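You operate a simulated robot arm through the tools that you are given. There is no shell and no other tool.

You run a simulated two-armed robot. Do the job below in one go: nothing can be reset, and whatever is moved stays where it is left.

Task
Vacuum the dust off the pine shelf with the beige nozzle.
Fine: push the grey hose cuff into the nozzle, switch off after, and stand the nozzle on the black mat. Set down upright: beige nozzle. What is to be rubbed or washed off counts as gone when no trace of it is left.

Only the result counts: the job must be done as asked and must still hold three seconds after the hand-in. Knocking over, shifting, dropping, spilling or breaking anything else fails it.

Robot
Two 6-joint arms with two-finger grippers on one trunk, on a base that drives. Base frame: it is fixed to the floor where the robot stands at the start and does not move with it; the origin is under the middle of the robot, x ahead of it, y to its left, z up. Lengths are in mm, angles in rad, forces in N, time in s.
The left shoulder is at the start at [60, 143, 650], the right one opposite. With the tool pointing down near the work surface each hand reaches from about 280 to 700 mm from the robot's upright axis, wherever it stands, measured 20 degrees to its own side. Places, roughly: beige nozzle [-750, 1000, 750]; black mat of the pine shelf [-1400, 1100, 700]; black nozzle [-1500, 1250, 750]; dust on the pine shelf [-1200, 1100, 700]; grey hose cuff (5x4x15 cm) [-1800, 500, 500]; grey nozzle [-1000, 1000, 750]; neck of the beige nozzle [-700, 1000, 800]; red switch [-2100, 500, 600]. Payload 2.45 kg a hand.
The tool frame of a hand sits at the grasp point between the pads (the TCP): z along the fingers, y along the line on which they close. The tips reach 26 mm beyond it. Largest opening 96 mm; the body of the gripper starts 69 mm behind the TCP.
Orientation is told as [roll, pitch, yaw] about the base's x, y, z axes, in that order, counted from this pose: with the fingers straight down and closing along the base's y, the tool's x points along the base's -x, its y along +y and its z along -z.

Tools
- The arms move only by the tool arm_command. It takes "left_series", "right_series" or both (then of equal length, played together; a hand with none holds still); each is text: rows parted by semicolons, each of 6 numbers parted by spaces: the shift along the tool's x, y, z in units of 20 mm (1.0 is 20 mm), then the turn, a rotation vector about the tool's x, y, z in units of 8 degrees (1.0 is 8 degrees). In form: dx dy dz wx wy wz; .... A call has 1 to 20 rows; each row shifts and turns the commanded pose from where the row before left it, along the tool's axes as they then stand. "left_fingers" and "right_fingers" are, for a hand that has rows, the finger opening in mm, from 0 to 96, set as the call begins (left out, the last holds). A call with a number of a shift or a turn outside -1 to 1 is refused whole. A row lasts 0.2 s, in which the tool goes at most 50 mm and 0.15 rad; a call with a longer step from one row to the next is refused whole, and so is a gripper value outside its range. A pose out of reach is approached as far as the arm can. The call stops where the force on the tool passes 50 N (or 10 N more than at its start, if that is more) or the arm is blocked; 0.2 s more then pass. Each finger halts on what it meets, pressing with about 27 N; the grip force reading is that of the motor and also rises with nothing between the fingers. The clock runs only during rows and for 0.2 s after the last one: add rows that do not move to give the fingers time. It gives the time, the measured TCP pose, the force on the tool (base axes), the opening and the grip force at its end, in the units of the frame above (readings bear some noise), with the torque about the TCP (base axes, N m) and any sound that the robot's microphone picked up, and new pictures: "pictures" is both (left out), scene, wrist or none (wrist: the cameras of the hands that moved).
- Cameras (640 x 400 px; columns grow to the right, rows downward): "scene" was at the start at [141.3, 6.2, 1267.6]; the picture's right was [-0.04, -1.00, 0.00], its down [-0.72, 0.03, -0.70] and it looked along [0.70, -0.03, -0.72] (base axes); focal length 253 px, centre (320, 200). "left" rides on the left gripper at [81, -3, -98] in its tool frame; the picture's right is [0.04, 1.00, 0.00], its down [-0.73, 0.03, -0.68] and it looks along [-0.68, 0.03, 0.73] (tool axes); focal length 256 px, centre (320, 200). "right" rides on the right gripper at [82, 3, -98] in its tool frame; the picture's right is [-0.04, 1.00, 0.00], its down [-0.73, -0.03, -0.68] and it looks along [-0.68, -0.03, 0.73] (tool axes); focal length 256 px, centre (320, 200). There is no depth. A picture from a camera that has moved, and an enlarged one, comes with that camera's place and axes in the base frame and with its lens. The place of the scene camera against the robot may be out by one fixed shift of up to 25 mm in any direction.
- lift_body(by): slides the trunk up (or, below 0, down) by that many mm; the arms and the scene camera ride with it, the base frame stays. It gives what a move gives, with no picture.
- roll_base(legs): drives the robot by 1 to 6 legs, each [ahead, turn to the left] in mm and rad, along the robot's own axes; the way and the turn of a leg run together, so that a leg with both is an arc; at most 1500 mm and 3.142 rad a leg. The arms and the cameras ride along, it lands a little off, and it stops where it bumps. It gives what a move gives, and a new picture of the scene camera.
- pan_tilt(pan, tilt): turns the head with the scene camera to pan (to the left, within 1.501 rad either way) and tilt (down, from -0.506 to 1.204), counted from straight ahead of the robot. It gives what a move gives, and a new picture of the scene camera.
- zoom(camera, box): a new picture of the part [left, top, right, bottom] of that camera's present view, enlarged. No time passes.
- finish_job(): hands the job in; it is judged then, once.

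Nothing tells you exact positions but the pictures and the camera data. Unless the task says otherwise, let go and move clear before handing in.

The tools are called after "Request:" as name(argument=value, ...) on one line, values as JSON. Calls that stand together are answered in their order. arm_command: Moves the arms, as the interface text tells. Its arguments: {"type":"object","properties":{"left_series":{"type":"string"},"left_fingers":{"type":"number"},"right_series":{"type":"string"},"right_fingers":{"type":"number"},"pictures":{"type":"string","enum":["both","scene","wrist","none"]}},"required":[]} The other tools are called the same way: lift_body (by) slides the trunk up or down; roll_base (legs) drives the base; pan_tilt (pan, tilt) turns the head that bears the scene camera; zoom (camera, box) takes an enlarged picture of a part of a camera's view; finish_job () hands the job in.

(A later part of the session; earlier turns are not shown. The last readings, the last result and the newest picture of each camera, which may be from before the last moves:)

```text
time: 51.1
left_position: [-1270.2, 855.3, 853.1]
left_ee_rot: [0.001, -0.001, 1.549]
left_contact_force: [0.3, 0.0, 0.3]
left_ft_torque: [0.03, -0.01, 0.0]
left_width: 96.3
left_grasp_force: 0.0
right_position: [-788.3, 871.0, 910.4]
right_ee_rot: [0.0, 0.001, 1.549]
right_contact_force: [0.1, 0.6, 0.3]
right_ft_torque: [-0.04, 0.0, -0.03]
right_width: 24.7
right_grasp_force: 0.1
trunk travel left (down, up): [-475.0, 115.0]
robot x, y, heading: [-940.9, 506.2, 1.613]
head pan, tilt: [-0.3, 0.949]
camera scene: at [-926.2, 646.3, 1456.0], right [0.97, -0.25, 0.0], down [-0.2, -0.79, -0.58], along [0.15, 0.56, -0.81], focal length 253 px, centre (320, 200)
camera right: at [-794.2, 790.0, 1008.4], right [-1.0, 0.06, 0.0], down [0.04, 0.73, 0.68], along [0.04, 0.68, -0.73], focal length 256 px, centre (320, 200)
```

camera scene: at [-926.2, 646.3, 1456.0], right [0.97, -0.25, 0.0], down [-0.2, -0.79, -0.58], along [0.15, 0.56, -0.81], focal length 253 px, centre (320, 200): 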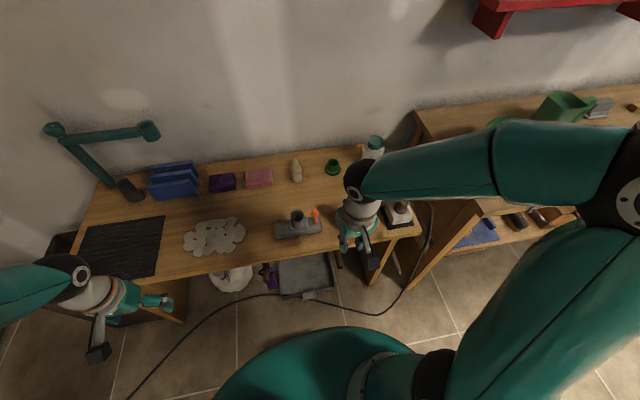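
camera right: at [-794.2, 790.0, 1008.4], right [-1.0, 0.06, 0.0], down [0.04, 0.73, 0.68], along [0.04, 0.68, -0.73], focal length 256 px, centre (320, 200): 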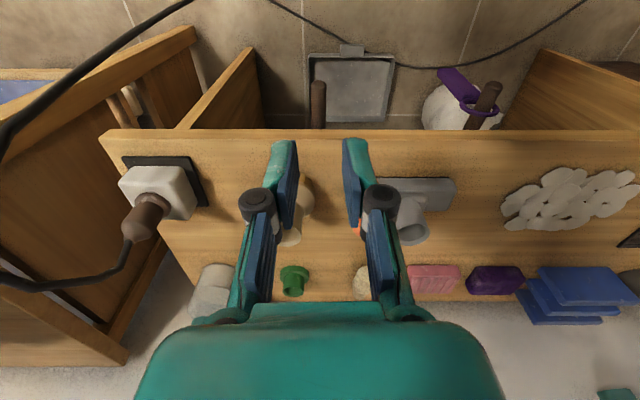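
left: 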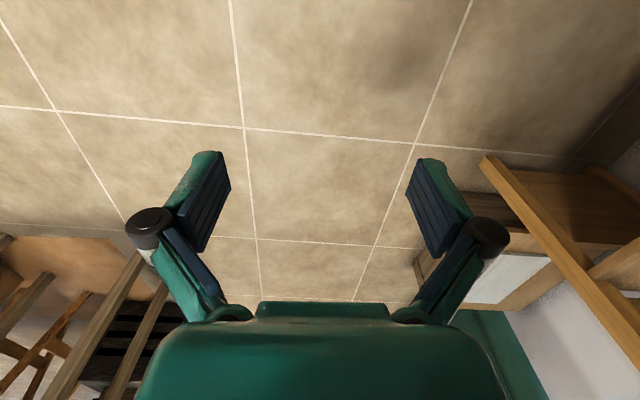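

The grip slipped: the nozzle still stands on the bench, moved slightly to about (-737, 1031). I'll go back above it and look closely before gripping lower.

Request:
arm_command(right_series="-1 -0.3 0 0 0 0;-1 -0.3 0 0 0 0;-1 -0.3 0 0 0 0;-1 -0.3 0 0 0 0;-1 -0.3 0 0 0 0;-1 -0.3 0 0 0 0;-1 -0.3 0 0 0 0;-0.7 -0.3 0 0 0 0;0 0 1 0 0 0;0 0 1 0 0 0;0 0 1 0 0 0;0 0 0 0 0 0", right_fingers=70, pictures="both")

Request:
zoom(camera="right", box=[240, 60, 400, 200])

```text
time: 53.7
left_position: [-1270.2, 854.0, 853.5]
left_ee_rot: [-0.001, -0.001, 1.549]
left_contact_force: [0.8, -0.5, 0.3]
left_ft_torque: [0.0, -0.04, 0.01]
left_width: 95.9
left_grasp_force: 0.1
right_position: [-738.4, 1025.1, 851.8]
right_ee_rot: [0.0, 0.001, 1.548]
right_contact_force: [0.0, -0.1, 0.3]
right_ft_torque: [-0.01, 0.01, -0.01]
right_width: 70.1
right_grasp_force: 0.1
trunk travel left (down, up): [-475.0, 115.0]
robot x, y, heading: [-940.9, 505.4, 1.612]
head pan, tilt: [-0.3, 0.949]
camera scene: at [-926.2, 645.9, 1456.0], right [0.97, -0.25, 0.0], down [-0.2, -0.79, -0.58], along [0.15, 0.56, -0.81], focal length 253 px, centre (320, 200)
camera right: at [-743.8, 943.8, 949.2], right [-1.0, 0.06, 0.0], down [0.04, 0.73, 0.68], along [0.04, 0.68, -0.73], focal length 256 px, centre (320, 200)
```

scene: 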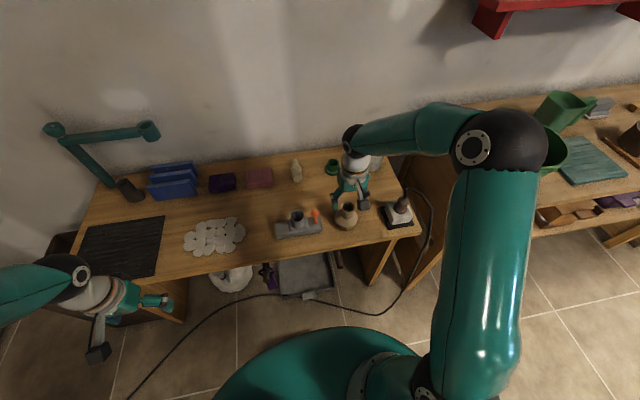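
right: 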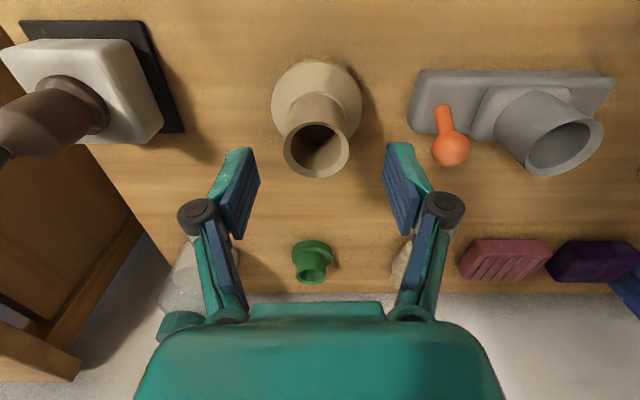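

```text
2.86 times, centred on (320, 130) of right
camera zoom: at [-743.8, 943.8, 949.2], right [-1.0, 0.06, 0.0], down [0.04, 0.73, 0.68], along [0.04, 0.68, -0.73], focal length 731 px, centre (320, 400)
```

zoom: 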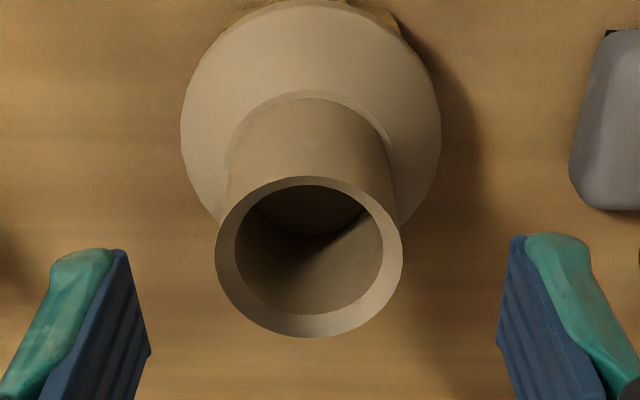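

The nozzle is upright at (-736, 1033). I'll descend to z 795 so that more of the neck is between the pads, close fully and test with a slow lift.

Request:
arm_command(right_series="-0.3 0 0.9 0 0 0;-0.08 -0.09 1 0 0 0;0 0 0.95 0 0 0;0 0 0 0 0 0", pictures="none")

Request:
arm_command(right_series="0 0 0 0 0 0;0 0 0 0 0 0;0 0 0 0 0 0;0 0 0 0 0 0;0 0 0 0 0 0", right_fingers=0, pictures="wrist")

Request:
arm_command(right_series="0 0 -0.3 0 0 0;0 0 -0.3 0 0 0;0 0 -0.3 0 0 0", pictures="wrist")

```text
time: 54.7
left_position: [-1268.8, 854.5, 853.0]
left_ee_rot: [0.0, -0.001, 1.55]
left_contact_force: [0.0, 0.0, -0.2]
left_ft_torque: [0.02, 0.01, 0.0]
left_width: 95.9
left_grasp_force: 0.0
right_position: [-735.6, 1032.3, 794.0]
right_ee_rot: [0.001, 0.001, 1.548]
right_contact_force: [0.2, -0.7, -0.6]
right_ft_torque: [0.01, -0.05, 0.03]
right_width: 70.1
right_grasp_force: 0.0
trunk travel left (down, up): [-475.0, 115.0]
robot x, y, heading: [-943.6, 502.7, 1.619]
head pan, tilt: [-0.3, 0.949]
```

```text
time: 55.9
left_position: [-1270.8, 854.6, 854.1]
left_ee_rot: [-0.001, -0.002, 1.55]
left_contact_force: [-0.5, 0.2, -0.1]
left_ft_torque: [0.02, 0.02, 0.03]
left_width: 95.7
left_grasp_force: 0.1
right_position: [-736.7, 1032.7, 794.6]
right_ee_rot: [-0.001, 0.0, 1.549]
right_contact_force: [-0.1, 0.7, 0.4]
right_ft_torque: [0.02, -0.02, -0.03]
right_width: 39.7
right_grasp_force: 26.9
trunk travel left (down, up): [-475.0, 115.0]
robot x, y, heading: [-940.2, 501.6, 1.619]
head pan, tilt: [-0.3, 0.949]
camera right: at [-741.5, 951.5, 891.3], right [-1.0, 0.06, 0.0], down [0.04, 0.73, 0.68], along [0.04, 0.68, -0.73], focal length 256 px, centre (320, 200)
```

right: 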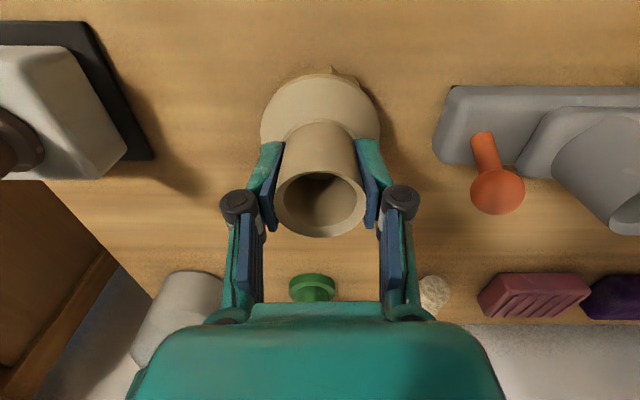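

```text
time: 56.7
left_position: [-1270.5, 854.7, 853.3]
left_ee_rot: [0.0, 0.0, 1.548]
left_contact_force: [0.2, -0.1, -0.1]
left_ft_torque: [0.0, 0.0, -0.04]
left_width: 96.3
left_grasp_force: 0.0
right_position: [-736.4, 1032.1, 812.6]
right_ee_rot: [0.0, -0.001, 1.551]
right_contact_force: [-0.1, 0.7, -0.6]
right_ft_torque: [0.01, -0.01, 0.0]
right_width: 39.7
right_grasp_force: 27.0
trunk travel left (down, up): [-475.0, 115.0]
robot x, y, heading: [-937.8, 504.7, 1.613]
head pan, tilt: [-0.3, 0.949]
camera right: at [-742.0, 950.4, 909.3], right [-1.0, 0.06, 0.0], down [0.04, 0.73, 0.68], along [0.04, 0.68, -0.73], focal length 256 px, centre (320, 200)
```

right: 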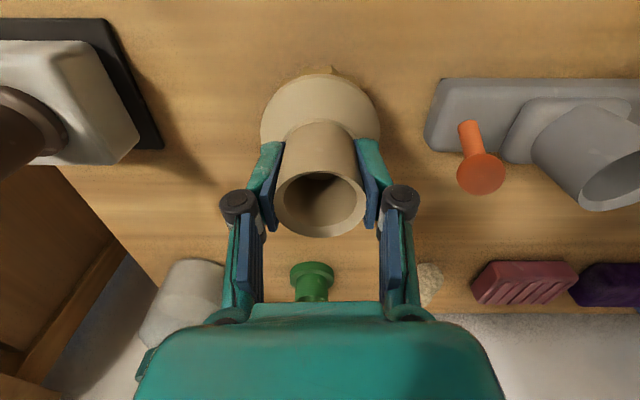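

It holds now and rises with the hand. I'll continue lifting gently and check.

Request:
arm_command(right_series="0 0 -0.4 0 0 0;0 0 -0.5 0 0 0;0 0 -0.5 0 0 0;0 0 -0.5 0 0 0;0 0 -0.5 0 0 0;0 0 -0.5 0 0 0;0 0 -0.5 0 0 0;0 0 -0.5 0 0 0;0 0 -0.5 0 0 0;0 0 -0.4 0 0 0", pictures="wrist")

```text
time: 58.9
left_position: [-1271.0, 854.5, 853.5]
left_ee_rot: [0.001, -0.003, 1.548]
left_contact_force: [0.1, -0.6, 0.7]
left_ft_torque: [0.0, 0.01, -0.01]
left_width: 95.8
left_grasp_force: 0.1
right_position: [-736.7, 1032.9, 908.0]
right_ee_rot: [0.0, 0.0, 1.55]
right_contact_force: [-0.1, 0.4, -0.4]
right_ft_torque: [0.04, 0.02, -0.01]
right_width: 39.5
right_grasp_force: 27.0
trunk travel left (down, up): [-475.0, 115.0]
robot x, y, heading: [-938.5, 505.8, 1.612]
head pan, tilt: [-0.3, 0.949]
camera right: at [-741.5, 951.2, 1004.8], right [-1.0, 0.06, 0.0], down [0.04, 0.73, 0.68], along [0.04, 0.68, -0.73], focal length 256 px, centre (320, 200)
```

right: 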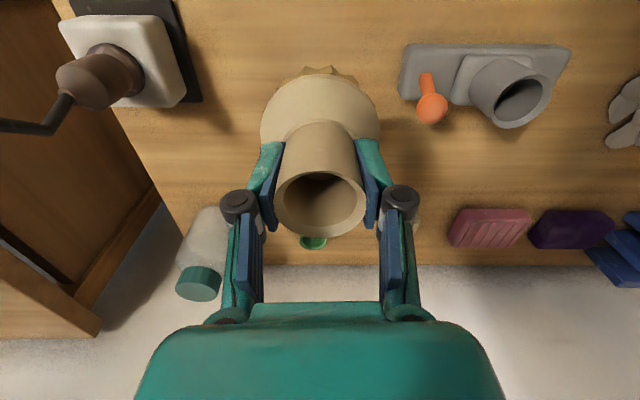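

Nozzle is held firmly in the air. I'll retract it toward the robot.

Request:
arm_command(right_series="0.3 0.2 0 0 0 0;0.6 0.3 0 0 0 0;0.7 0.4 0 0 0 0;0.7 0.4 0 0 0 0;0.7 0.4 0 0 0 0;0.7 0.4 0 0 0 0;0.7 0.4 0 0 0 0;0.7 0.4 0 0 0 0;0.7 0.4 0 0 0 0;0.7 0.4 0 0 0 0;0.7 0.4 0 0 0 0;0.6 0.4 0 0 0 0;0.3 0.2 0 0 0 0;0 0 0 0 0 0", pictures="both")

```text
time: 61.9
left_position: [-1270.5, 854.3, 852.3]
left_ee_rot: [-0.002, -0.004, 1.551]
left_contact_force: [-0.2, -0.1, 0.0]
left_ft_torque: [0.01, -0.03, -0.01]
left_width: 96.1
left_grasp_force: 0.0
right_position: [-833.6, 873.3, 907.5]
right_ee_rot: [0.001, 0.001, 1.55]
right_contact_force: [-0.9, -0.4, -1.5]
right_ft_torque: [0.0, -0.01, -0.01]
right_width: 39.6
right_grasp_force: 27.0
trunk travel left (down, up): [-475.0, 115.0]
robot x, y, heading: [-942.7, 505.6, 1.616]
head pan, tilt: [-0.3, 0.949]
camera scene: at [-926.2, 646.1, 1456.0], right [0.97, -0.25, 0.0], down [-0.2, -0.79, -0.58], along [0.15, 0.56, -0.81], focal length 253 px, centre (320, 200)
camera right: at [-839.3, 791.8, 1004.1], right [-1.0, 0.06, 0.0], down [0.04, 0.73, 0.68], along [0.04, 0.68, -0.73], focal length 256 px, centre (320, 200)
```

scene: 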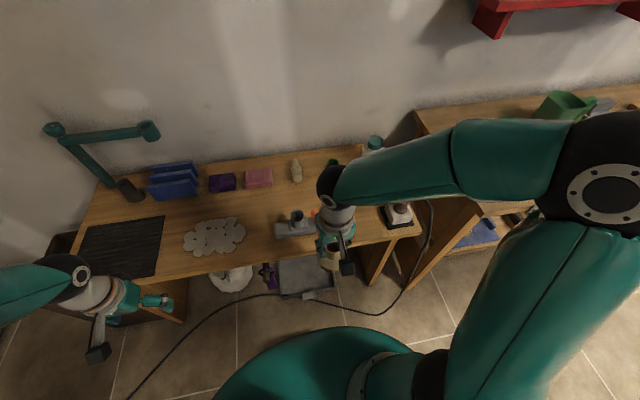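
right: 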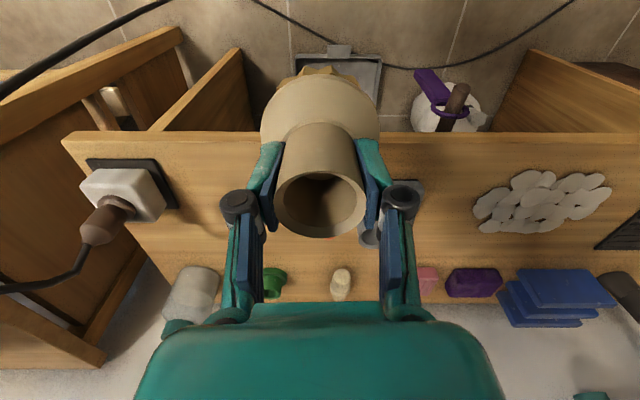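

Next I'll turn left toward the vacuum and drive to a spot between the vacuum and the bench's mat.

Request:
roll_base(legs=[[0, 0.7], [0, 0.7]])

Request:
pan_tilt(pan=0.1, tilt=0.6)

```text
time: 65.7
left_position: [-1406.7, 382.6, 852.5]
left_ee_rot: [-0.001, -0.003, 2.63]
left_contact_force: [0.0, -0.3, 0.0]
left_ft_torque: [0.01, 0.0, 0.0]
left_width: 96.1
left_grasp_force: 0.1
right_position: [-1217.7, 777.4, 907.4]
right_ee_rot: [-0.002, 0.002, 2.632]
right_contact_force: [-1.4, 0.6, -1.0]
right_ft_torque: [0.03, -0.05, -0.02]
right_width: 39.6
right_grasp_force: 26.6
trunk travel left (down, up): [-475.0, 115.0]
robot x, y, heading: [-926.9, 539.6, 2.715]
head pan, tilt: [-0.3, 0.949]
stopped in leg 2: the robot was blocked; the commanded pose is now the measured one
camera scene: at [-1036.2, 623.0, 1455.9], right [0.66, 0.75, 0.0], down [0.61, -0.54, -0.58], along [-0.43, 0.39, -0.81], focal length 253 px, centre (320, 200)
```

scene: 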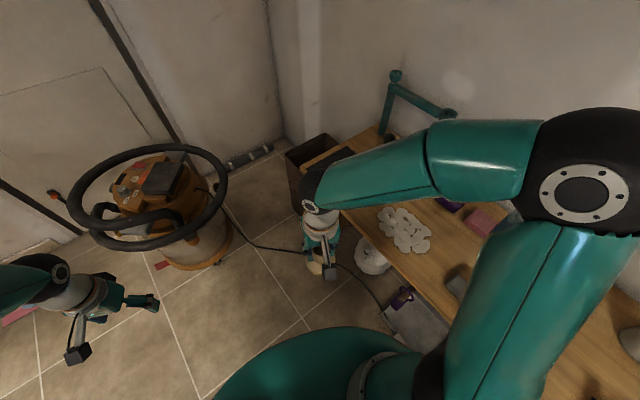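

```text
time: 66.6
left_position: [-1404.9, 383.1, 853.3]
left_ee_rot: [-0.002, -0.001, 2.632]
left_contact_force: [0.4, 0.0, -0.6]
left_ft_torque: [0.03, 0.01, -0.03]
left_width: 96.2
left_grasp_force: 0.1
right_position: [-1217.1, 775.4, 908.2]
right_ee_rot: [0.001, 0.0, 2.63]
right_contact_force: [0.1, 0.4, -1.0]
right_ft_torque: [0.02, 0.0, -0.01]
right_width: 39.7
right_grasp_force: 26.7
trunk travel left (down, up): [-475.0, 115.0]
robot x, y, heading: [-922.6, 541.3, 2.72]
head pan, tilt: [0.099, 0.6]
camera scene: at [-1064.0, 604.2, 1484.3], right [0.32, 0.95, 0.0], down [0.54, -0.18, -0.82], along [-0.78, 0.26, -0.57], focal length 253 px, centre (320, 200)
```

scene: 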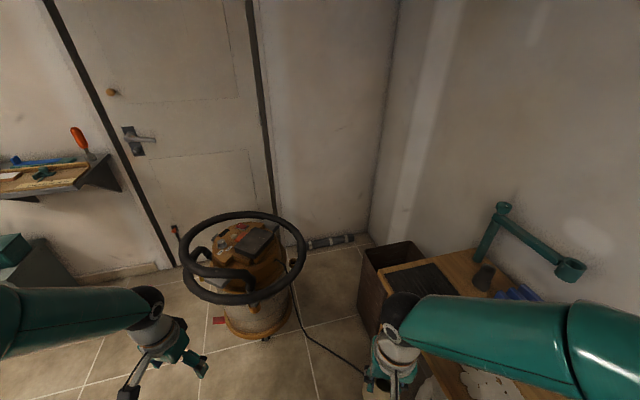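

Still gripping the nozzle. Let me zoom in on the vacuum to find the cuff and the switch.

Request:
zoom(camera="scene", box=[165, 200, 325, 345])

```text
2.76 times, centred on (245, 272) of scene
camera zoom: at [-1064.0, 604.2, 1484.3], right [0.32, 0.95, 0.0], down [0.54, -0.18, -0.82], along [-0.78, 0.26, -0.57], focal length 698 px, centre (527, 0)
```

zoom: 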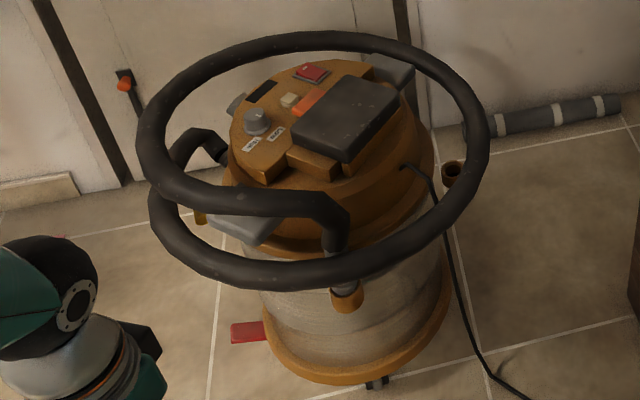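

The cuff hangs vertically at about (-1793, 532), its end in an orange holder on the vacuum, and the red switch is on top near (-2150, 535). First I'll drive to where the right hand can set the nozzle on the mat.

Request:
roll_base(legs=[[0, 0.35], [400, 0]])

Request:
roll_base(legs=[[0, -0.6]])

```text
time: 70.3
left_position: [-1722.0, 249.3, 853.8]
left_ee_rot: [-0.001, -0.001, 2.991]
left_contact_force: [-0.7, 0.4, 0.9]
left_ft_torque: [-0.01, -0.03, 0.01]
left_width: 95.9
left_grasp_force: 0.1
right_position: [-1684.9, 685.0, 907.3]
right_ee_rot: [0.001, 0.002, 2.994]
right_contact_force: [-1.5, 0.7, -0.2]
right_ft_torque: [0.0, 0.02, 0.0]
right_width: 39.5
right_grasp_force: 26.9
trunk travel left (down, up): [-475.0, 115.0]
robot x, y, heading: [-1329.2, 561.0, 3.074]
head pan, tilt: [0.099, 0.6]
camera scene: at [-1478.3, 575.3, 1484.3], right [-0.04, 1.0, 0.0], down [0.57, 0.02, -0.82], along [-0.82, -0.03, -0.57], focal length 253 px, centre (320, 200)
```

scene: 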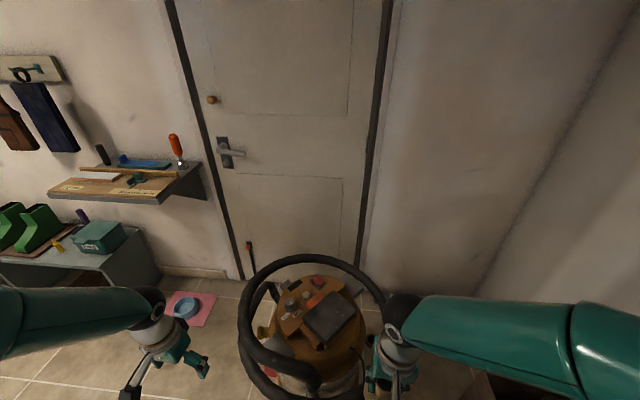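

```text
time: 72.6
left_position: [-1829.2, 527.9, 853.2]
left_ee_rot: [-0.001, -0.002, 2.388]
left_contact_force: [0.9, -0.2, -0.3]
left_ft_torque: [0.02, 0.02, 0.01]
left_width: 96.0
left_grasp_force: 0.0
right_position: [-1551.6, 865.2, 908.3]
right_ee_rot: [0.0, 0.001, 2.389]
right_contact_force: [-1.1, 0.2, -1.6]
right_ft_torque: [0.01, 0.01, -0.01]
right_width: 39.6
right_grasp_force: 27.3
trunk travel left (down, up): [-475.0, 115.0]
robot x, y, heading: [-1336.1, 549.4, 2.475]
head pan, tilt: [0.099, 0.6]
camera scene: at [-1462.7, 642.5, 1484.3], right [0.54, 0.84, 0.0], down [0.48, -0.31, -0.82], along [-0.69, 0.44, -0.57], focal length 253 px, centre (320, 200)
```

scene: 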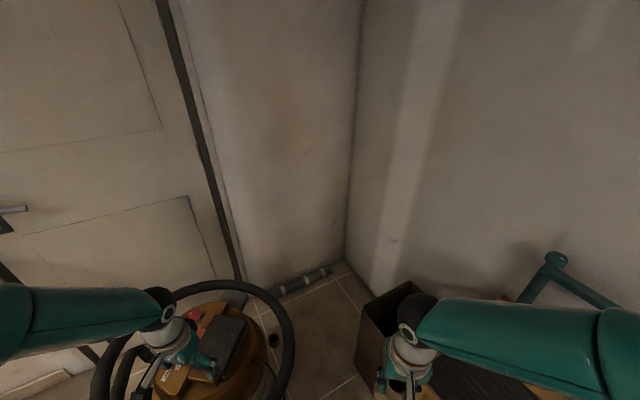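

The left hand is above the vacuum and the right hand with the nozzle is near the mat. I'll move the right hand over the mat.

Request:
arm_command(right_series="-0.12 -0.5 0 0 0 0;-0.25 -0.9 0 0 0 0;-0.25 -0.9 0 0 0 0;-0.25 -0.9 0 0 0 0;-0.25 -0.9 0 0 0 0;-0.25 -0.9 0 0 0 0;-0.25 -0.9 0 0 0 0;-0.25 -0.9 0 0 0 0;-0.25 -0.9 0 0 0 0;-0.25 -0.9 0 0 0 0;-0.25 -0.9 0 0 0 0;-0.25 -0.9 0 0 0 0;-0.25 -0.9 0 0 0 0;-0.25 -0.8 0 0 0 0;-0.12 -0.4 0 0 0 0;0 0 0 0 0 0", pictures="both")

Request:
pan_tilt(pan=-0.6, tilt=1.0)

```text
time: 76.0
left_position: [-1831.1, 527.2, 855.0]
left_ee_rot: [-0.003, 0.0, 2.387]
left_contact_force: [0.1, -0.3, 0.7]
left_ft_torque: [-0.01, 0.04, 0.01]
left_width: 95.9
left_grasp_force: 0.1
right_position: [-1431.8, 1094.5, 907.8]
right_ee_rot: [0.001, -0.001, 2.39]
right_contact_force: [1.1, 0.7, -0.7]
right_ft_torque: [-0.02, 0.01, -0.02]
right_width: 39.6
right_grasp_force: 26.9
trunk travel left (down, up): [-475.0, 115.0]
robot x, y, heading: [-1340.2, 548.2, 2.475]
head pan, tilt: [0.099, 0.6]
camera scene: at [-1462.1, 642.3, 1484.4], right [0.54, 0.84, 0.0], down [0.48, -0.3, -0.82], along [-0.69, 0.44, -0.57], focal length 253 px, centre (320, 200)
camera right: at [-1375.2, 1036.7, 1005.3], right [-0.71, -0.7, 0.0], down [-0.52, 0.52, 0.68], along [-0.48, 0.48, -0.73], focal length 256 px, centre (320, 200)
```

scene: 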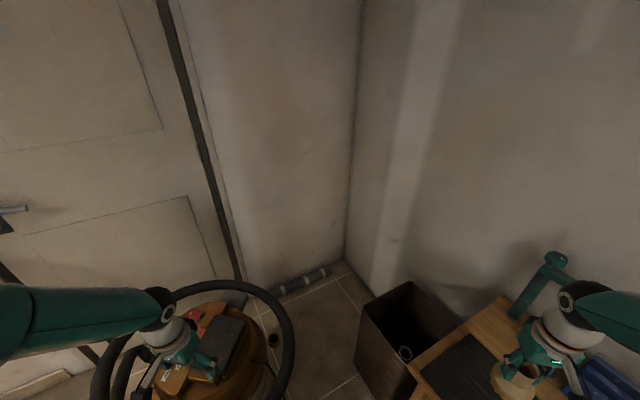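
right: 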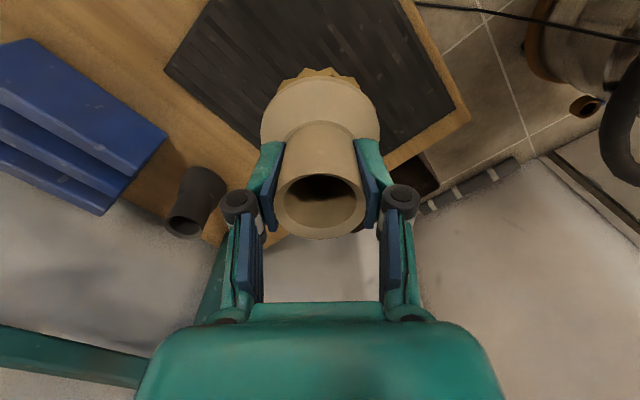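

```text
time: 77.1
left_position: [-1830.1, 527.4, 853.6]
left_ee_rot: [-0.002, 0.0, 2.388]
left_contact_force: [0.0, -0.1, 0.2]
left_ft_torque: [0.0, 0.0, 0.03]
left_width: 96.0
left_grasp_force: 0.1
right_position: [-1430.8, 1094.7, 909.3]
right_ee_rot: [0.0, -0.001, 2.389]
right_contact_force: [0.2, 0.8, -0.4]
right_ft_torque: [0.01, -0.03, -0.01]
right_width: 39.4
right_grasp_force: 27.2
trunk travel left (down, up): [-475.0, 115.0]
robot x, y, heading: [-1340.7, 544.7, 2.475]
head pan, tilt: [-0.6, 1.0]
camera scene: at [-1408.4, 661.1, 1452.4], right [0.95, 0.3, 0.0], down [0.25, -0.8, -0.54], along [-0.16, 0.52, -0.84], focal length 253 px, centre (320, 200)
```

scene: 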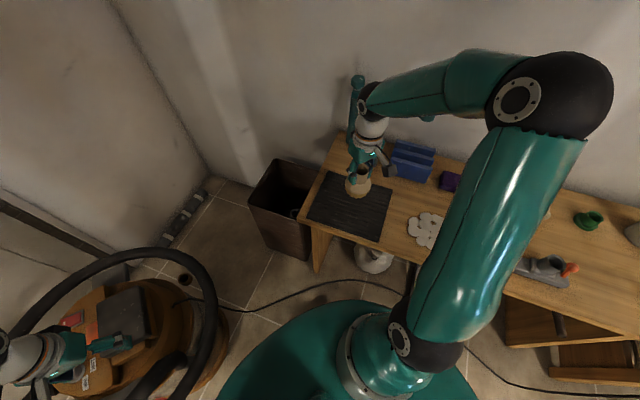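

The mat spans about x -1573..-1318, y 1005..1213, and the nozzle is near its centre. I'll lower it to just above the mat.

Request:
arm_command(right_series="0 0 0.4 0 0 0;0 0 0.7 0 0 0;0 0 0.7 0 0 0;0 0 0.7 0 0 0;0 0 0.7 0 0 0;0 0 0.7 0 0 0;0 0 0.6 0 0 0;0 0 0.4 0 0 0;0 0 0.2 0 0 0;0 0 0 0 0 0", pictures="wrist")

```text
time: 79.3
left_position: [-1830.2, 527.7, 854.2]
left_ee_rot: [-0.001, -0.001, 2.387]
left_contact_force: [-0.5, 0.5, 0.1]
left_ft_torque: [0.02, 0.0, -0.02]
left_width: 96.3
left_grasp_force: 0.1
right_position: [-1431.6, 1095.3, 805.9]
right_ee_rot: [-0.001, 0.001, 2.389]
right_contact_force: [0.2, 0.0, -1.5]
right_ft_torque: [0.03, -0.02, -0.01]
right_width: 39.5
right_grasp_force: 26.6
trunk travel left (down, up): [-475.0, 115.0]
robot x, y, heading: [-1338.9, 546.3, 2.48]
head pan, tilt: [-0.6, 1.0]
camera right: at [-1375.6, 1037.0, 903.1], right [-0.71, -0.7, 0.0], down [-0.52, 0.52, 0.68], along [-0.48, 0.48, -0.73], focal length 256 px, centre (320, 200)
```

right: 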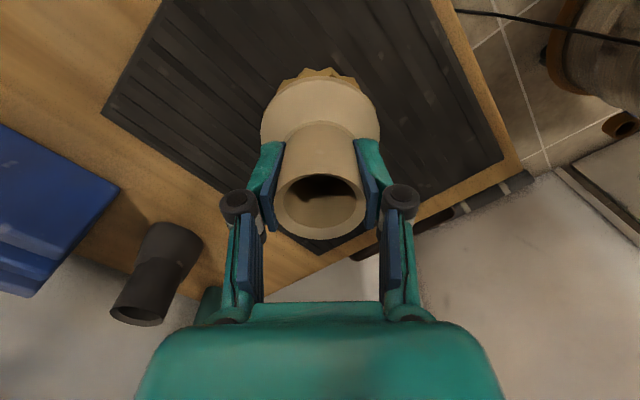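

Now a slow final descent until contact.

Request:
arm_command(right_series="0 0 0.1 0 0 0;0 0 0.1 0 0 0;0 0 0.1 0 0 0", pictures="none")

Request:
arm_command(right_series="0 0 0.1 0 0 0;0 0 0.07 0 0 0", pictures="none")

```text
time: 80.1
left_position: [-1830.4, 527.4, 854.8]
left_ee_rot: [-0.002, -0.001, 2.387]
left_contact_force: [0.2, -0.3, 0.2]
left_ft_torque: [-0.01, -0.02, 0.01]
left_width: 95.9
left_grasp_force: 0.1
right_position: [-1432.3, 1094.8, 798.9]
right_ee_rot: [0.0, 0.002, 2.388]
right_contact_force: [0.0, -0.7, -0.6]
right_ft_torque: [-0.01, -0.02, 0.02]
right_width: 39.5
right_grasp_force: 26.7
trunk travel left (down, up): [-475.0, 115.0]
robot x, y, heading: [-1340.2, 546.6, 2.472]
head pan, tilt: [-0.6, 1.0]
```

```text
time: 80.7
left_position: [-1829.8, 527.2, 855.0]
left_ee_rot: [-0.002, -0.001, 2.386]
left_contact_force: [0.5, 0.3, -0.8]
left_ft_torque: [0.01, -0.02, 0.01]
left_width: 95.9
left_grasp_force: 0.0
right_position: [-1431.7, 1094.9, 799.0]
right_ee_rot: [0.0, -0.003, 2.389]
right_contact_force: [-2.0, -2.3, 7.0]
right_ft_torque: [-0.2, -0.08, -0.02]
right_width: 39.7
right_grasp_force: 27.1
trunk travel left (down, up): [-475.0, 115.0]
robot x, y, heading: [-1341.2, 547.0, 2.475]
head pan, tilt: [-0.6, 1.0]
```

Contact at TCP z 799: the nozzle stands on the mat. I'll open the fingers and rise away.

Request:
arm_command(right_series="0 0 0 0 0 0;0 0 0 0 0 0;0 0 0 0 0 0", right_fingers=84, pictures="wrist")

Request:
arm_command(right_series="0 0 -0.5 0 0 0;0 0 -1 0 0 0;0 0 -1 0 0 0;0 0 -1 0 0 0;0 0 -1 0 0 0;0 0 -1 0 0 0;0 0 -0.5 0 0 0;0 0 0 0 0 0", pictures="both")

```text
time: 81.5
left_position: [-1830.5, 528.2, 855.6]
left_ee_rot: [-0.003, -0.001, 2.389]
left_contact_force: [-0.2, -0.4, -0.1]
left_ft_torque: [0.05, -0.01, 0.03]
left_width: 95.8
left_grasp_force: 0.1
right_position: [-1431.8, 1095.6, 797.1]
right_ee_rot: [0.001, 0.0, 2.389]
right_contact_force: [0.3, -0.3, -0.6]
right_ft_torque: [0.01, 0.0, -0.03]
right_width: 84.1
right_grasp_force: 0.1
trunk travel left (down, up): [-475.0, 115.0]
robot x, y, heading: [-1338.1, 549.9, 2.47]
head pan, tilt: [-0.6, 1.0]
camera right: at [-1374.7, 1036.8, 894.6], right [-0.71, -0.7, 0.0], down [-0.52, 0.52, 0.68], along [-0.48, 0.48, -0.73], focal length 256 px, centre (320, 200)
```

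right: 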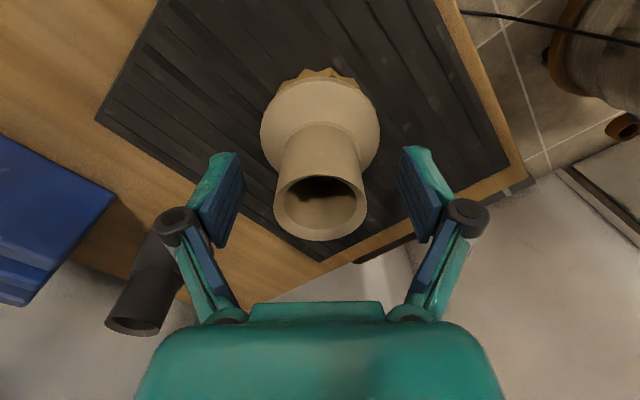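

```text
time: 83.3
left_position: [-1830.8, 528.1, 855.2]
left_ee_rot: [-0.003, -0.001, 2.387]
left_contact_force: [-0.3, -1.0, 0.5]
left_ft_torque: [0.02, -0.01, -0.05]
left_width: 96.2
left_grasp_force: 0.0
right_position: [-1432.4, 1094.7, 916.1]
right_ee_rot: [0.0, 0.0, 2.39]
right_contact_force: [-0.3, 0.1, -0.2]
right_ft_torque: [0.02, 0.04, 0.0]
right_width: 84.0
right_grasp_force: 0.1
trunk travel left (down, up): [-475.0, 115.0]
robot x, y, heading: [-1341.5, 544.9, 2.471]
head pan, tilt: [-0.6, 1.0]
camera scene: at [-1408.3, 661.1, 1452.4], right [0.95, 0.3, 0.0], down [0.25, -0.8, -0.54], along [-0.16, 0.52, -0.84], focal length 253 px, centre (320, 200)
camera right: at [-1375.1, 1036.6, 1013.8], right [-0.71, -0.7, 0.0], down [-0.52, 0.52, 0.68], along [-0.48, 0.48, -0.73], focal length 256 px, centre (320, 200)
```

scene: 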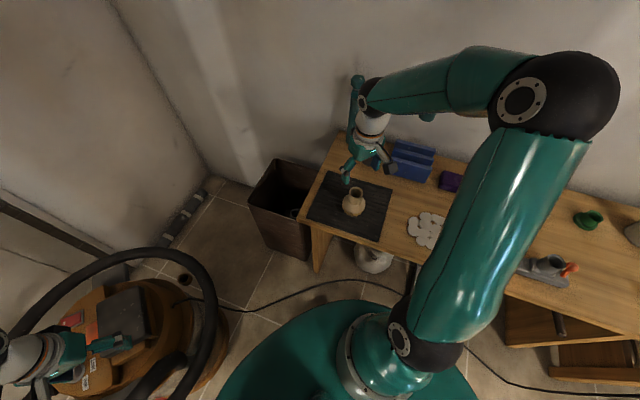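
right: 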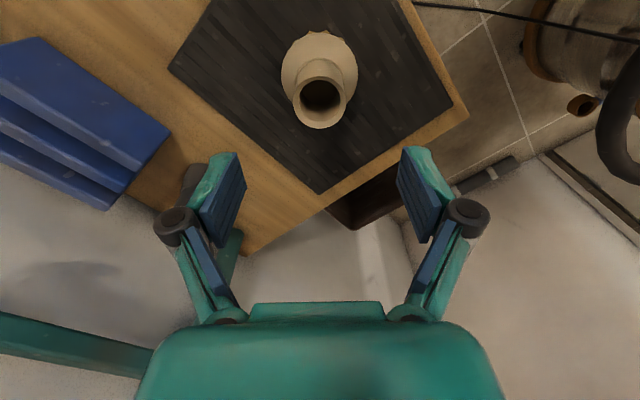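

The nozzle stands upright on the mat. I'll draw the right hand back and look at the vacuum with the left wrist camera.

Request:
arm_command(right_series="0.6 0.8 0 0 0 0;0.6 0.8 0 0 0 0;0.6 0.8 0 0 0 0;0.6 0.8 0 0 0 0;0.6 0.8 0 0 0 0;0.6 0.8 0 0 0 0;0.6 0.8 0 0 0 0;0.6 0.8 0 0 0 0;0.6 0.8 0 0 0 0;0.6 0.8 0 0 0 0", pictures="none")

Request:
arm_command(left_series="0 0 0 0 0 0", pictures="wrist")

Request:
pan_tilt(pan=0.7, tilt=1.0)

```text
time: 85.5
left_position: [-1830.3, 527.6, 854.4]
left_ee_rot: [-0.002, -0.002, 2.386]
left_contact_force: [-0.6, 0.0, 0.2]
left_ft_torque: [0.01, -0.04, -0.01]
left_width: 96.0
left_grasp_force: 0.1
right_position: [-1453.3, 897.1, 918.5]
right_ee_rot: [0.001, 0.0, 2.389]
right_contact_force: [0.5, 1.2, -0.4]
right_ft_torque: [0.03, 0.01, 0.02]
right_width: 84.0
right_grasp_force: 0.1
trunk travel left (down, up): [-475.0, 115.0]
robot x, y, heading: [-1335.5, 550.2, 2.475]
head pan, tilt: [-0.6, 1.0]
```

```text
time: 85.9
left_position: [-1829.7, 527.0, 855.3]
left_ee_rot: [-0.001, -0.002, 2.386]
left_contact_force: [-0.7, 0.7, -0.4]
left_ft_torque: [-0.01, -0.02, -0.04]
left_width: 96.2
left_grasp_force: 0.0
right_position: [-1453.3, 897.4, 918.5]
right_ee_rot: [-0.001, 0.0, 2.389]
right_contact_force: [-0.4, 0.0, -0.1]
right_ft_torque: [0.01, 0.01, 0.0]
right_width: 83.7
right_grasp_force: 0.1
trunk travel left (down, up): [-475.0, 115.0]
robot x, y, heading: [-1342.6, 546.4, 2.474]
head pan, tilt: [-0.6, 1.0]
camera left: at [-1768.8, 473.8, 952.6], right [-0.65, -0.76, 0.0], down [-0.55, 0.48, 0.68], along [-0.51, 0.45, -0.73], focal length 256 px, centre (320, 200)
```

left: 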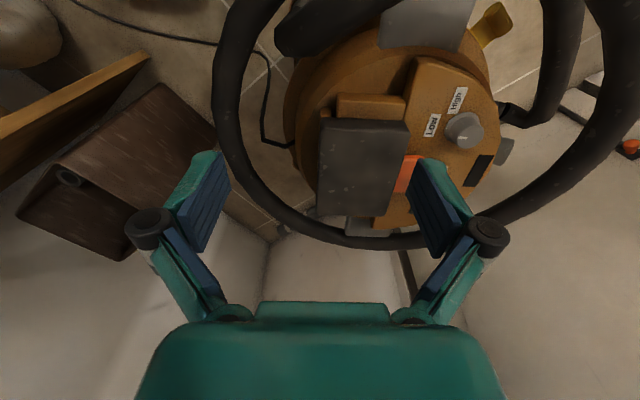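

```text
time: 87.3
left_position: [-1830.5, 527.4, 855.1]
left_ee_rot: [-0.001, -0.003, 2.386]
left_contact_force: [0.3, -0.4, -0.3]
left_ft_torque: [0.0, 0.05, 0.0]
left_width: 95.9
left_grasp_force: 0.0
right_position: [-1453.6, 897.7, 918.0]
right_ee_rot: [0.0, -0.001, 2.39]
right_contact_force: [0.7, 0.0, 0.5]
right_ft_torque: [0.0, -0.01, 0.02]
right_width: 83.9
right_grasp_force: 0.1
trunk travel left (down, up): [-475.0, 115.0]
robot x, y, heading: [-1341.0, 547.5, 2.477]
head pan, tilt: [0.7, 1.0]
camera scene: at [-1457.2, 592.4, 1452.4], right [-0.03, 1.0, 0.0], down [0.84, 0.03, -0.54], along [-0.54, -0.02, -0.84], focal length 253 px, centre (320, 200)
```

scene: 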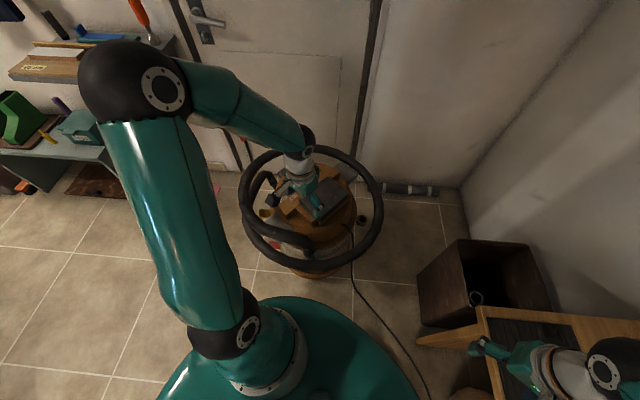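

I need a better view of the cuff and more room for a horizontal approach. I'll turn to face the vacuum squarely and back up a little.

Request:
roll_base(legs=[[0, 0.6], [-200, 0]])

Request:
pan_tilt(pan=0.1, tilt=0.8)

```text
time: 90.8
left_position: [-1534.5, 239.1, 855.5]
left_ee_rot: [0.001, -0.004, 2.997]
left_contact_force: [0.0, -0.3, 0.7]
left_ft_torque: [-0.02, 0.01, -0.02]
left_width: 95.9
left_grasp_force: 0.0
right_position: [-1436.2, 758.1, 917.5]
right_ee_rot: [-0.001, -0.002, 2.999]
right_contact_force: [0.6, 1.3, 0.0]
right_ft_torque: [0.02, 0.06, 0.01]
right_width: 83.9
right_grasp_force: 0.1
trunk travel left (down, up): [-475.0, 115.0]
robot x, y, heading: [-1145.9, 543.5, 3.08]
head pan, tilt: [0.7, 1.0]
camera scene: at [-1258.4, 517.5, 1452.6], right [-0.6, 0.8, 0.0], down [0.68, 0.5, -0.54], along [-0.43, -0.32, -0.84], focal length 253 px, centre (320, 200)
```

scene: 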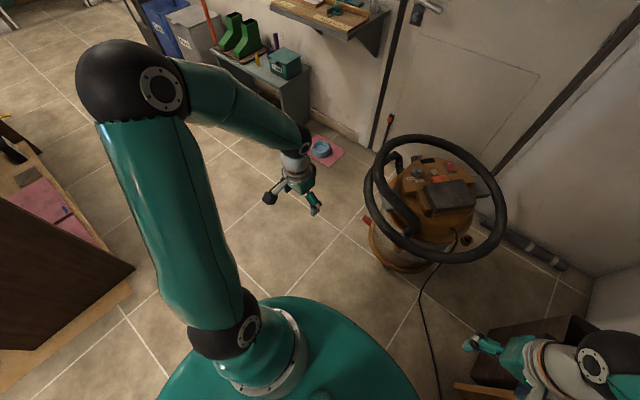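

```text
time: 91.8
left_position: [-1534.0, 239.6, 854.4]
left_ee_rot: [0.001, -0.003, 2.997]
left_contact_force: [-0.9, -0.5, -0.5]
left_ft_torque: [0.04, 0.0, -0.03]
left_width: 96.0
left_grasp_force: 0.1
right_position: [-1437.8, 757.3, 917.8]
right_ee_rot: [0.001, 0.0, 2.999]
right_contact_force: [0.0, -0.5, 0.5]
right_ft_torque: [0.01, 0.0, 0.03]
right_width: 84.1
right_grasp_force: 0.1
trunk travel left (down, up): [-475.0, 115.0]
robot x, y, heading: [-1142.2, 547.6, 3.081]
head pan, tilt: [0.099, 0.799]
camera scene: at [-1284.9, 555.2, 1467.5], right [-0.04, 1.0, 0.0], down [0.72, 0.03, -0.7], along [-0.7, -0.03, -0.72], focal length 253 px, centre (320, 200)
```

scene: 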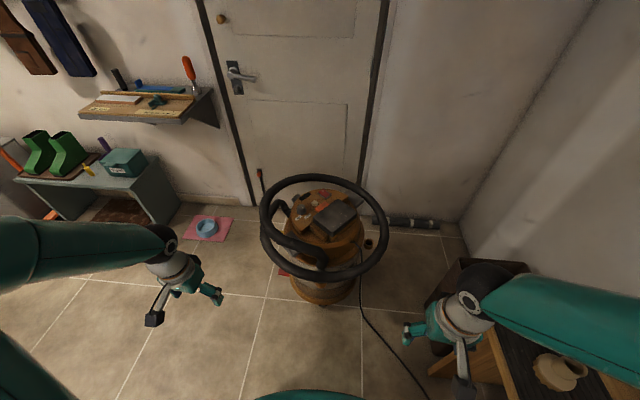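

I'll lower the trunk 150 mm for a lower view and better arm height.

Request:
lift_body(by=-150)

Request:
zoom(camera="scene", box=[240, 130, 400, 290])

Request:
zoom(camera="scene", box=[0, 0, 640, 400])

```text
time: 93.5
left_position: [-1534.9, 239.6, 705.2]
left_ee_rot: [0.0, -0.003, 2.997]
left_contact_force: [-0.2, 0.2, 0.6]
left_ft_torque: [0.02, -0.03, -0.01]
left_width: 95.7
left_grasp_force: 0.1
right_position: [-1437.2, 757.0, 769.3]
right_ee_rot: [-0.002, 0.002, 2.998]
right_contact_force: [0.3, -0.2, 0.1]
right_ft_torque: [-0.02, 0.0, -0.03]
right_width: 84.2
right_grasp_force: 0.0
trunk travel left (down, up): [-325.0, 265.0]
robot x, y, heading: [-1144.6, 540.5, 3.08]
head pan, tilt: [0.099, 0.799]
```

```text
2.50 times, centred on (320, 210) of scene
camera zoom: at [-1284.6, 555.3, 1317.6], right [-0.04, 1.0, 0.0], down [0.72, 0.03, -0.7], along [-0.7, -0.03, -0.72], focal length 633 px, centre (320, 175)
```

zoom: 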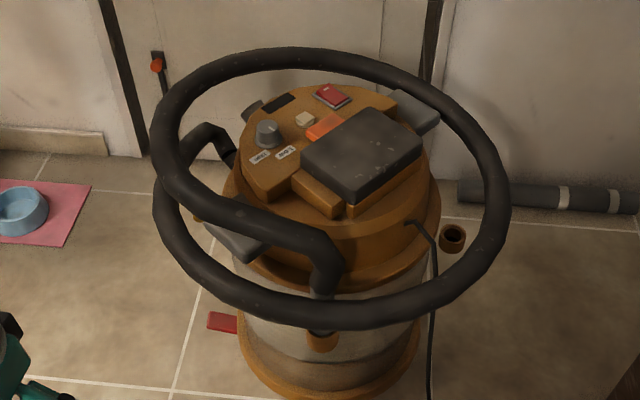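

```text
1.00 times, centred on (320, 200) of scene (not enlarged: the box is as wide or as high as the picture)
camera zoom: at [-1284.6, 555.3, 1317.6], right [-0.04, 1.0, 0.0], down [0.72, 0.03, -0.7], along [-0.7, -0.03, -0.72], focal length 253 px, centre (320, 200)
```

zoom: 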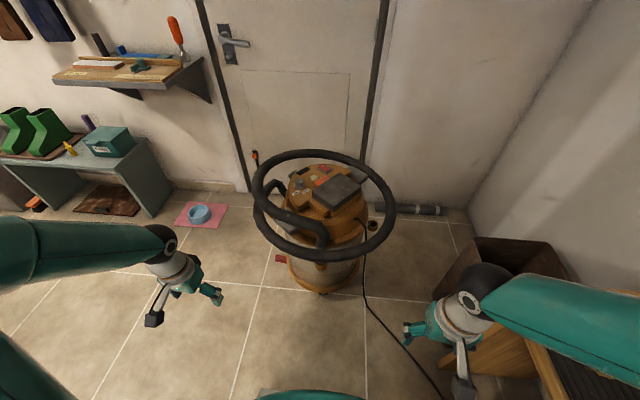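

I'll aim the left wrist camera at the cuff from the side: turn the hand toward it, lower it and tip it up.

Request:
arm_command(left_series="0 0 1 0 0 1;0 0 1 0 0 1;0 0 1 0 0 1;0 0 1 0 0 1;0 0 1 0 0 1;0 0 1 0 0 0;0 0 0 0 -1 0;0 0 0 0 -1 0;0 0 0 0 -1 0;0 0 0 0 -1 0;0 0 0 0 0 0", pictures="both")

```text
time: 95.9
left_position: [-1523.3, 246.6, 582.8]
left_ee_rot: [-0.061, -0.33, 2.3]
left_contact_force: [0.3, 0.1, 0.5]
left_ft_torque: [0.0, -0.03, 0.02]
left_width: 96.1
left_grasp_force: 0.0
left hand out of reach, approached as far as the arm can: row 9, 10
right_position: [-1436.4, 757.0, 767.7]
right_ee_rot: [-0.001, 0.001, 2.998]
right_contact_force: [0.1, 1.0, 0.2]
right_ft_torque: [-0.02, 0.01, -0.02]
right_width: 84.0
right_grasp_force: 0.1
trunk travel left (down, up): [-325.0, 265.0]
robot x, y, heading: [-1143.9, 545.2, 3.08]
head pan, tilt: [0.099, 0.799]
camera scene: at [-1284.8, 555.3, 1317.6], right [-0.04, 1.0, 0.0], down [0.72, 0.03, -0.7], along [-0.7, -0.03, -0.72], focal length 253 px, centre (320, 200)
camera left: at [-1454.4, 164.0, 650.2], right [-0.73, -0.68, -0.07], down [-0.37, 0.31, 0.88], along [-0.57, 0.67, -0.47], focal length 256 px, centre (320, 200)
```

scene: 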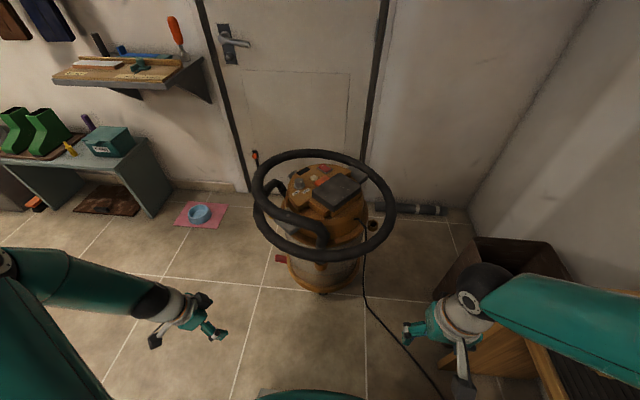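
left: 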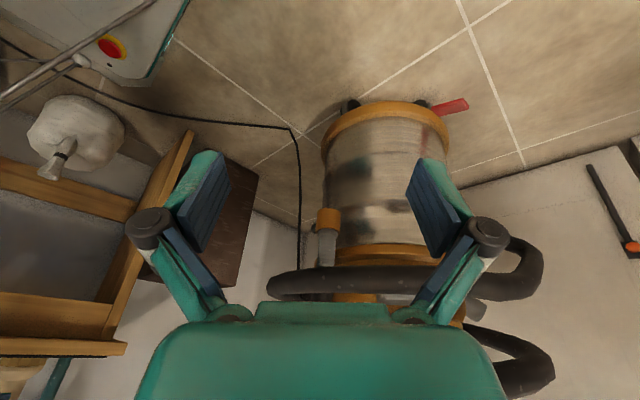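

The cuff hangs vertically at about (-1793, 535), exposed from z 445 to 545 below the hose ring, its end in the orange cup. First I'll switch the vacuum on while I'm near: I restore the left hand to vertical and raise it.

Request:
arm_command(left_series="0 0 0 0 1 0;0 0 0 0 1 0;0 0 0 0 1 0;0 0 0 0 1 0;0 0 -1 0 0 -1;0 0 -1 0 0 -1;0 0 -1 0 0 -1;0 0 -1 0 0 -1;0 0 -1 0 0 -1;0 0 -1 0 0 0;0 0 -1 0 0 0;0 0 -1 0 0 0;0 0 -1 0 0 0;0 0 -1 0 0 0;0 0 -1 0 0 0;0 0 -1 0 0 0;0 0 0 0 0 0", left_fingers=0, pictures="none")

```text
time: 99.5
left_position: [-1551.7, 255.6, 821.7]
left_ee_rot: [-0.005, 0.128, 2.966]
left_contact_force: [-0.7, 0.1, 1.1]
left_ft_torque: [0.04, -0.02, -0.01]
left_width: 0.0
left_grasp_force: 27.0
left hand out of reach, approached as far as the arm can: row 1, 2
right_position: [-1437.7, 757.9, 766.9]
right_ee_rot: [0.0, 0.0, 2.999]
right_contact_force: [-0.2, 0.8, 0.4]
right_ft_torque: [0.01, 0.02, -0.01]
right_width: 84.2
right_grasp_force: 0.1
trunk travel left (down, up): [-325.0, 265.0]
robot x, y, heading: [-1144.9, 545.4, 3.081]
head pan, tilt: [0.099, 0.799]
```

Request:
arm_command(left_series="0 0 0 0 -0.92 0;0 0 0 0 0 0", pictures="none")

Request:
roll_base(legs=[[320, 0]])

Request:
pan_tilt(pan=0.1, tilt=0.95)

```text
time: 100.1
left_position: [-1552.6, 254.4, 822.6]
left_ee_rot: [-0.005, -0.003, 2.968]
left_contact_force: [0.0, 0.4, 0.2]
left_ft_torque: [0.0, 0.01, 0.02]
left_width: 0.0
left_grasp_force: 26.9
right_position: [-1436.8, 757.6, 767.5]
right_ee_rot: [0.0, -0.001, 3.0]
right_contact_force: [-0.4, -0.1, -0.8]
right_ft_torque: [-0.01, -0.03, 0.01]
right_width: 83.9
right_grasp_force: 0.0
trunk travel left (down, up): [-325.0, 265.0]
robot x, y, heading: [-1143.9, 544.9, 3.085]
head pan, tilt: [0.099, 0.799]
```

```text
time: 102.3
left_position: [-1872.1, 272.0, 821.6]
left_ee_rot: [-0.005, 0.001, 2.968]
left_contact_force: [-0.6, 0.0, 0.8]
left_ft_torque: [-0.01, -0.01, 0.02]
left_width: 0.2
left_grasp_force: 27.3
right_position: [-1759.0, 777.1, 767.6]
right_ee_rot: [0.0, 0.0, 3.003]
right_contact_force: [0.6, -0.2, -0.2]
right_ft_torque: [-0.01, -0.01, 0.03]
right_width: 84.1
right_grasp_force: 0.1
trunk travel left (down, up): [-325.0, 265.0]
robot x, y, heading: [-1464.3, 564.0, 3.083]
head pan, tilt: [0.099, 0.799]
camera scene: at [-1605.4, 574.5, 1317.5], right [-0.04, 1.0, 0.0], down [0.72, 0.03, -0.7], along [-0.7, -0.03, -0.72], focal length 253 px, centre (320, 200)
```

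scene: 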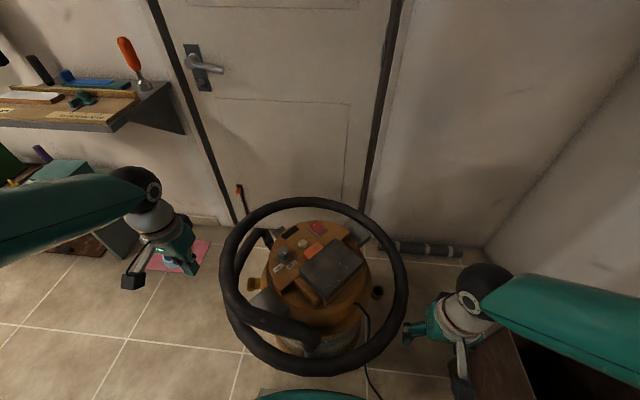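

```text
time: 103.0
left_position: [-1872.1, 272.8, 821.9]
left_ee_rot: [-0.005, -0.001, 2.967]
left_contact_force: [1.0, 0.3, 0.4]
left_ft_torque: [-0.05, -0.02, -0.02]
left_width: 0.0
left_grasp_force: 27.1
right_position: [-1756.4, 776.3, 768.2]
right_ee_rot: [0.0, 0.0, 3.003]
right_contact_force: [-0.3, -0.3, 0.6]
right_ft_torque: [-0.02, -0.02, -0.04]
right_width: 84.0
right_grasp_force: 0.1
trunk travel left (down, up): [-325.0, 265.0]
robot x, y, heading: [-1464.4, 563.4, 3.08]
head pan, tilt: [0.099, 0.949]
camera scene: at [-1596.9, 574.8, 1306.1], right [-0.04, 1.0, 0.0], down [0.81, 0.03, -0.58], along [-0.58, -0.02, -0.81], focal length 253 px, centre (320, 200)
```

scene: 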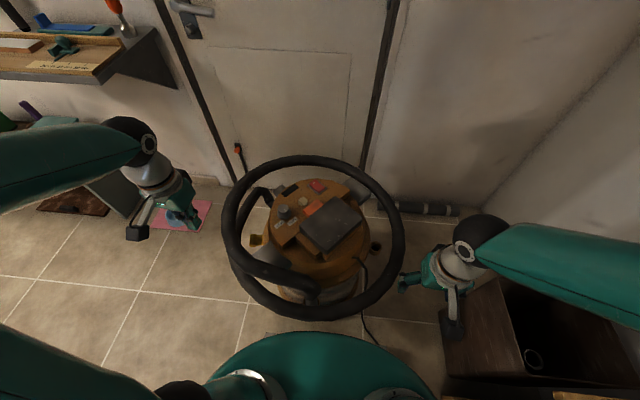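

Request:
zoom(camera="scene", box=[240, 150, 400, 320])

```text
2.35 times, centred on (320, 235) of scene
camera zoom: at [-1596.9, 574.8, 1306.1], right [-0.04, 1.0, 0.0], down [0.81, 0.03, -0.58], along [-0.58, -0.02, -0.81], focal length 596 px, centre (320, 118)
```

zoom: 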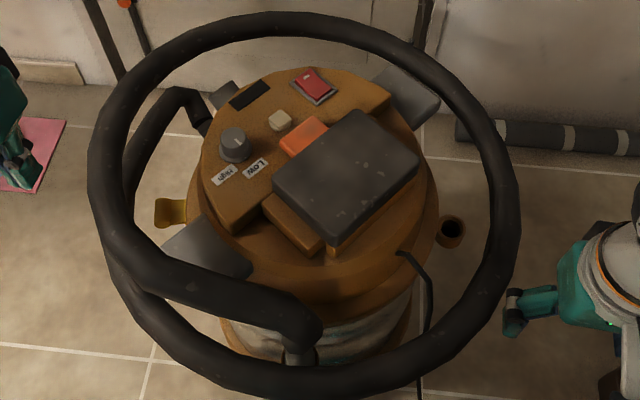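

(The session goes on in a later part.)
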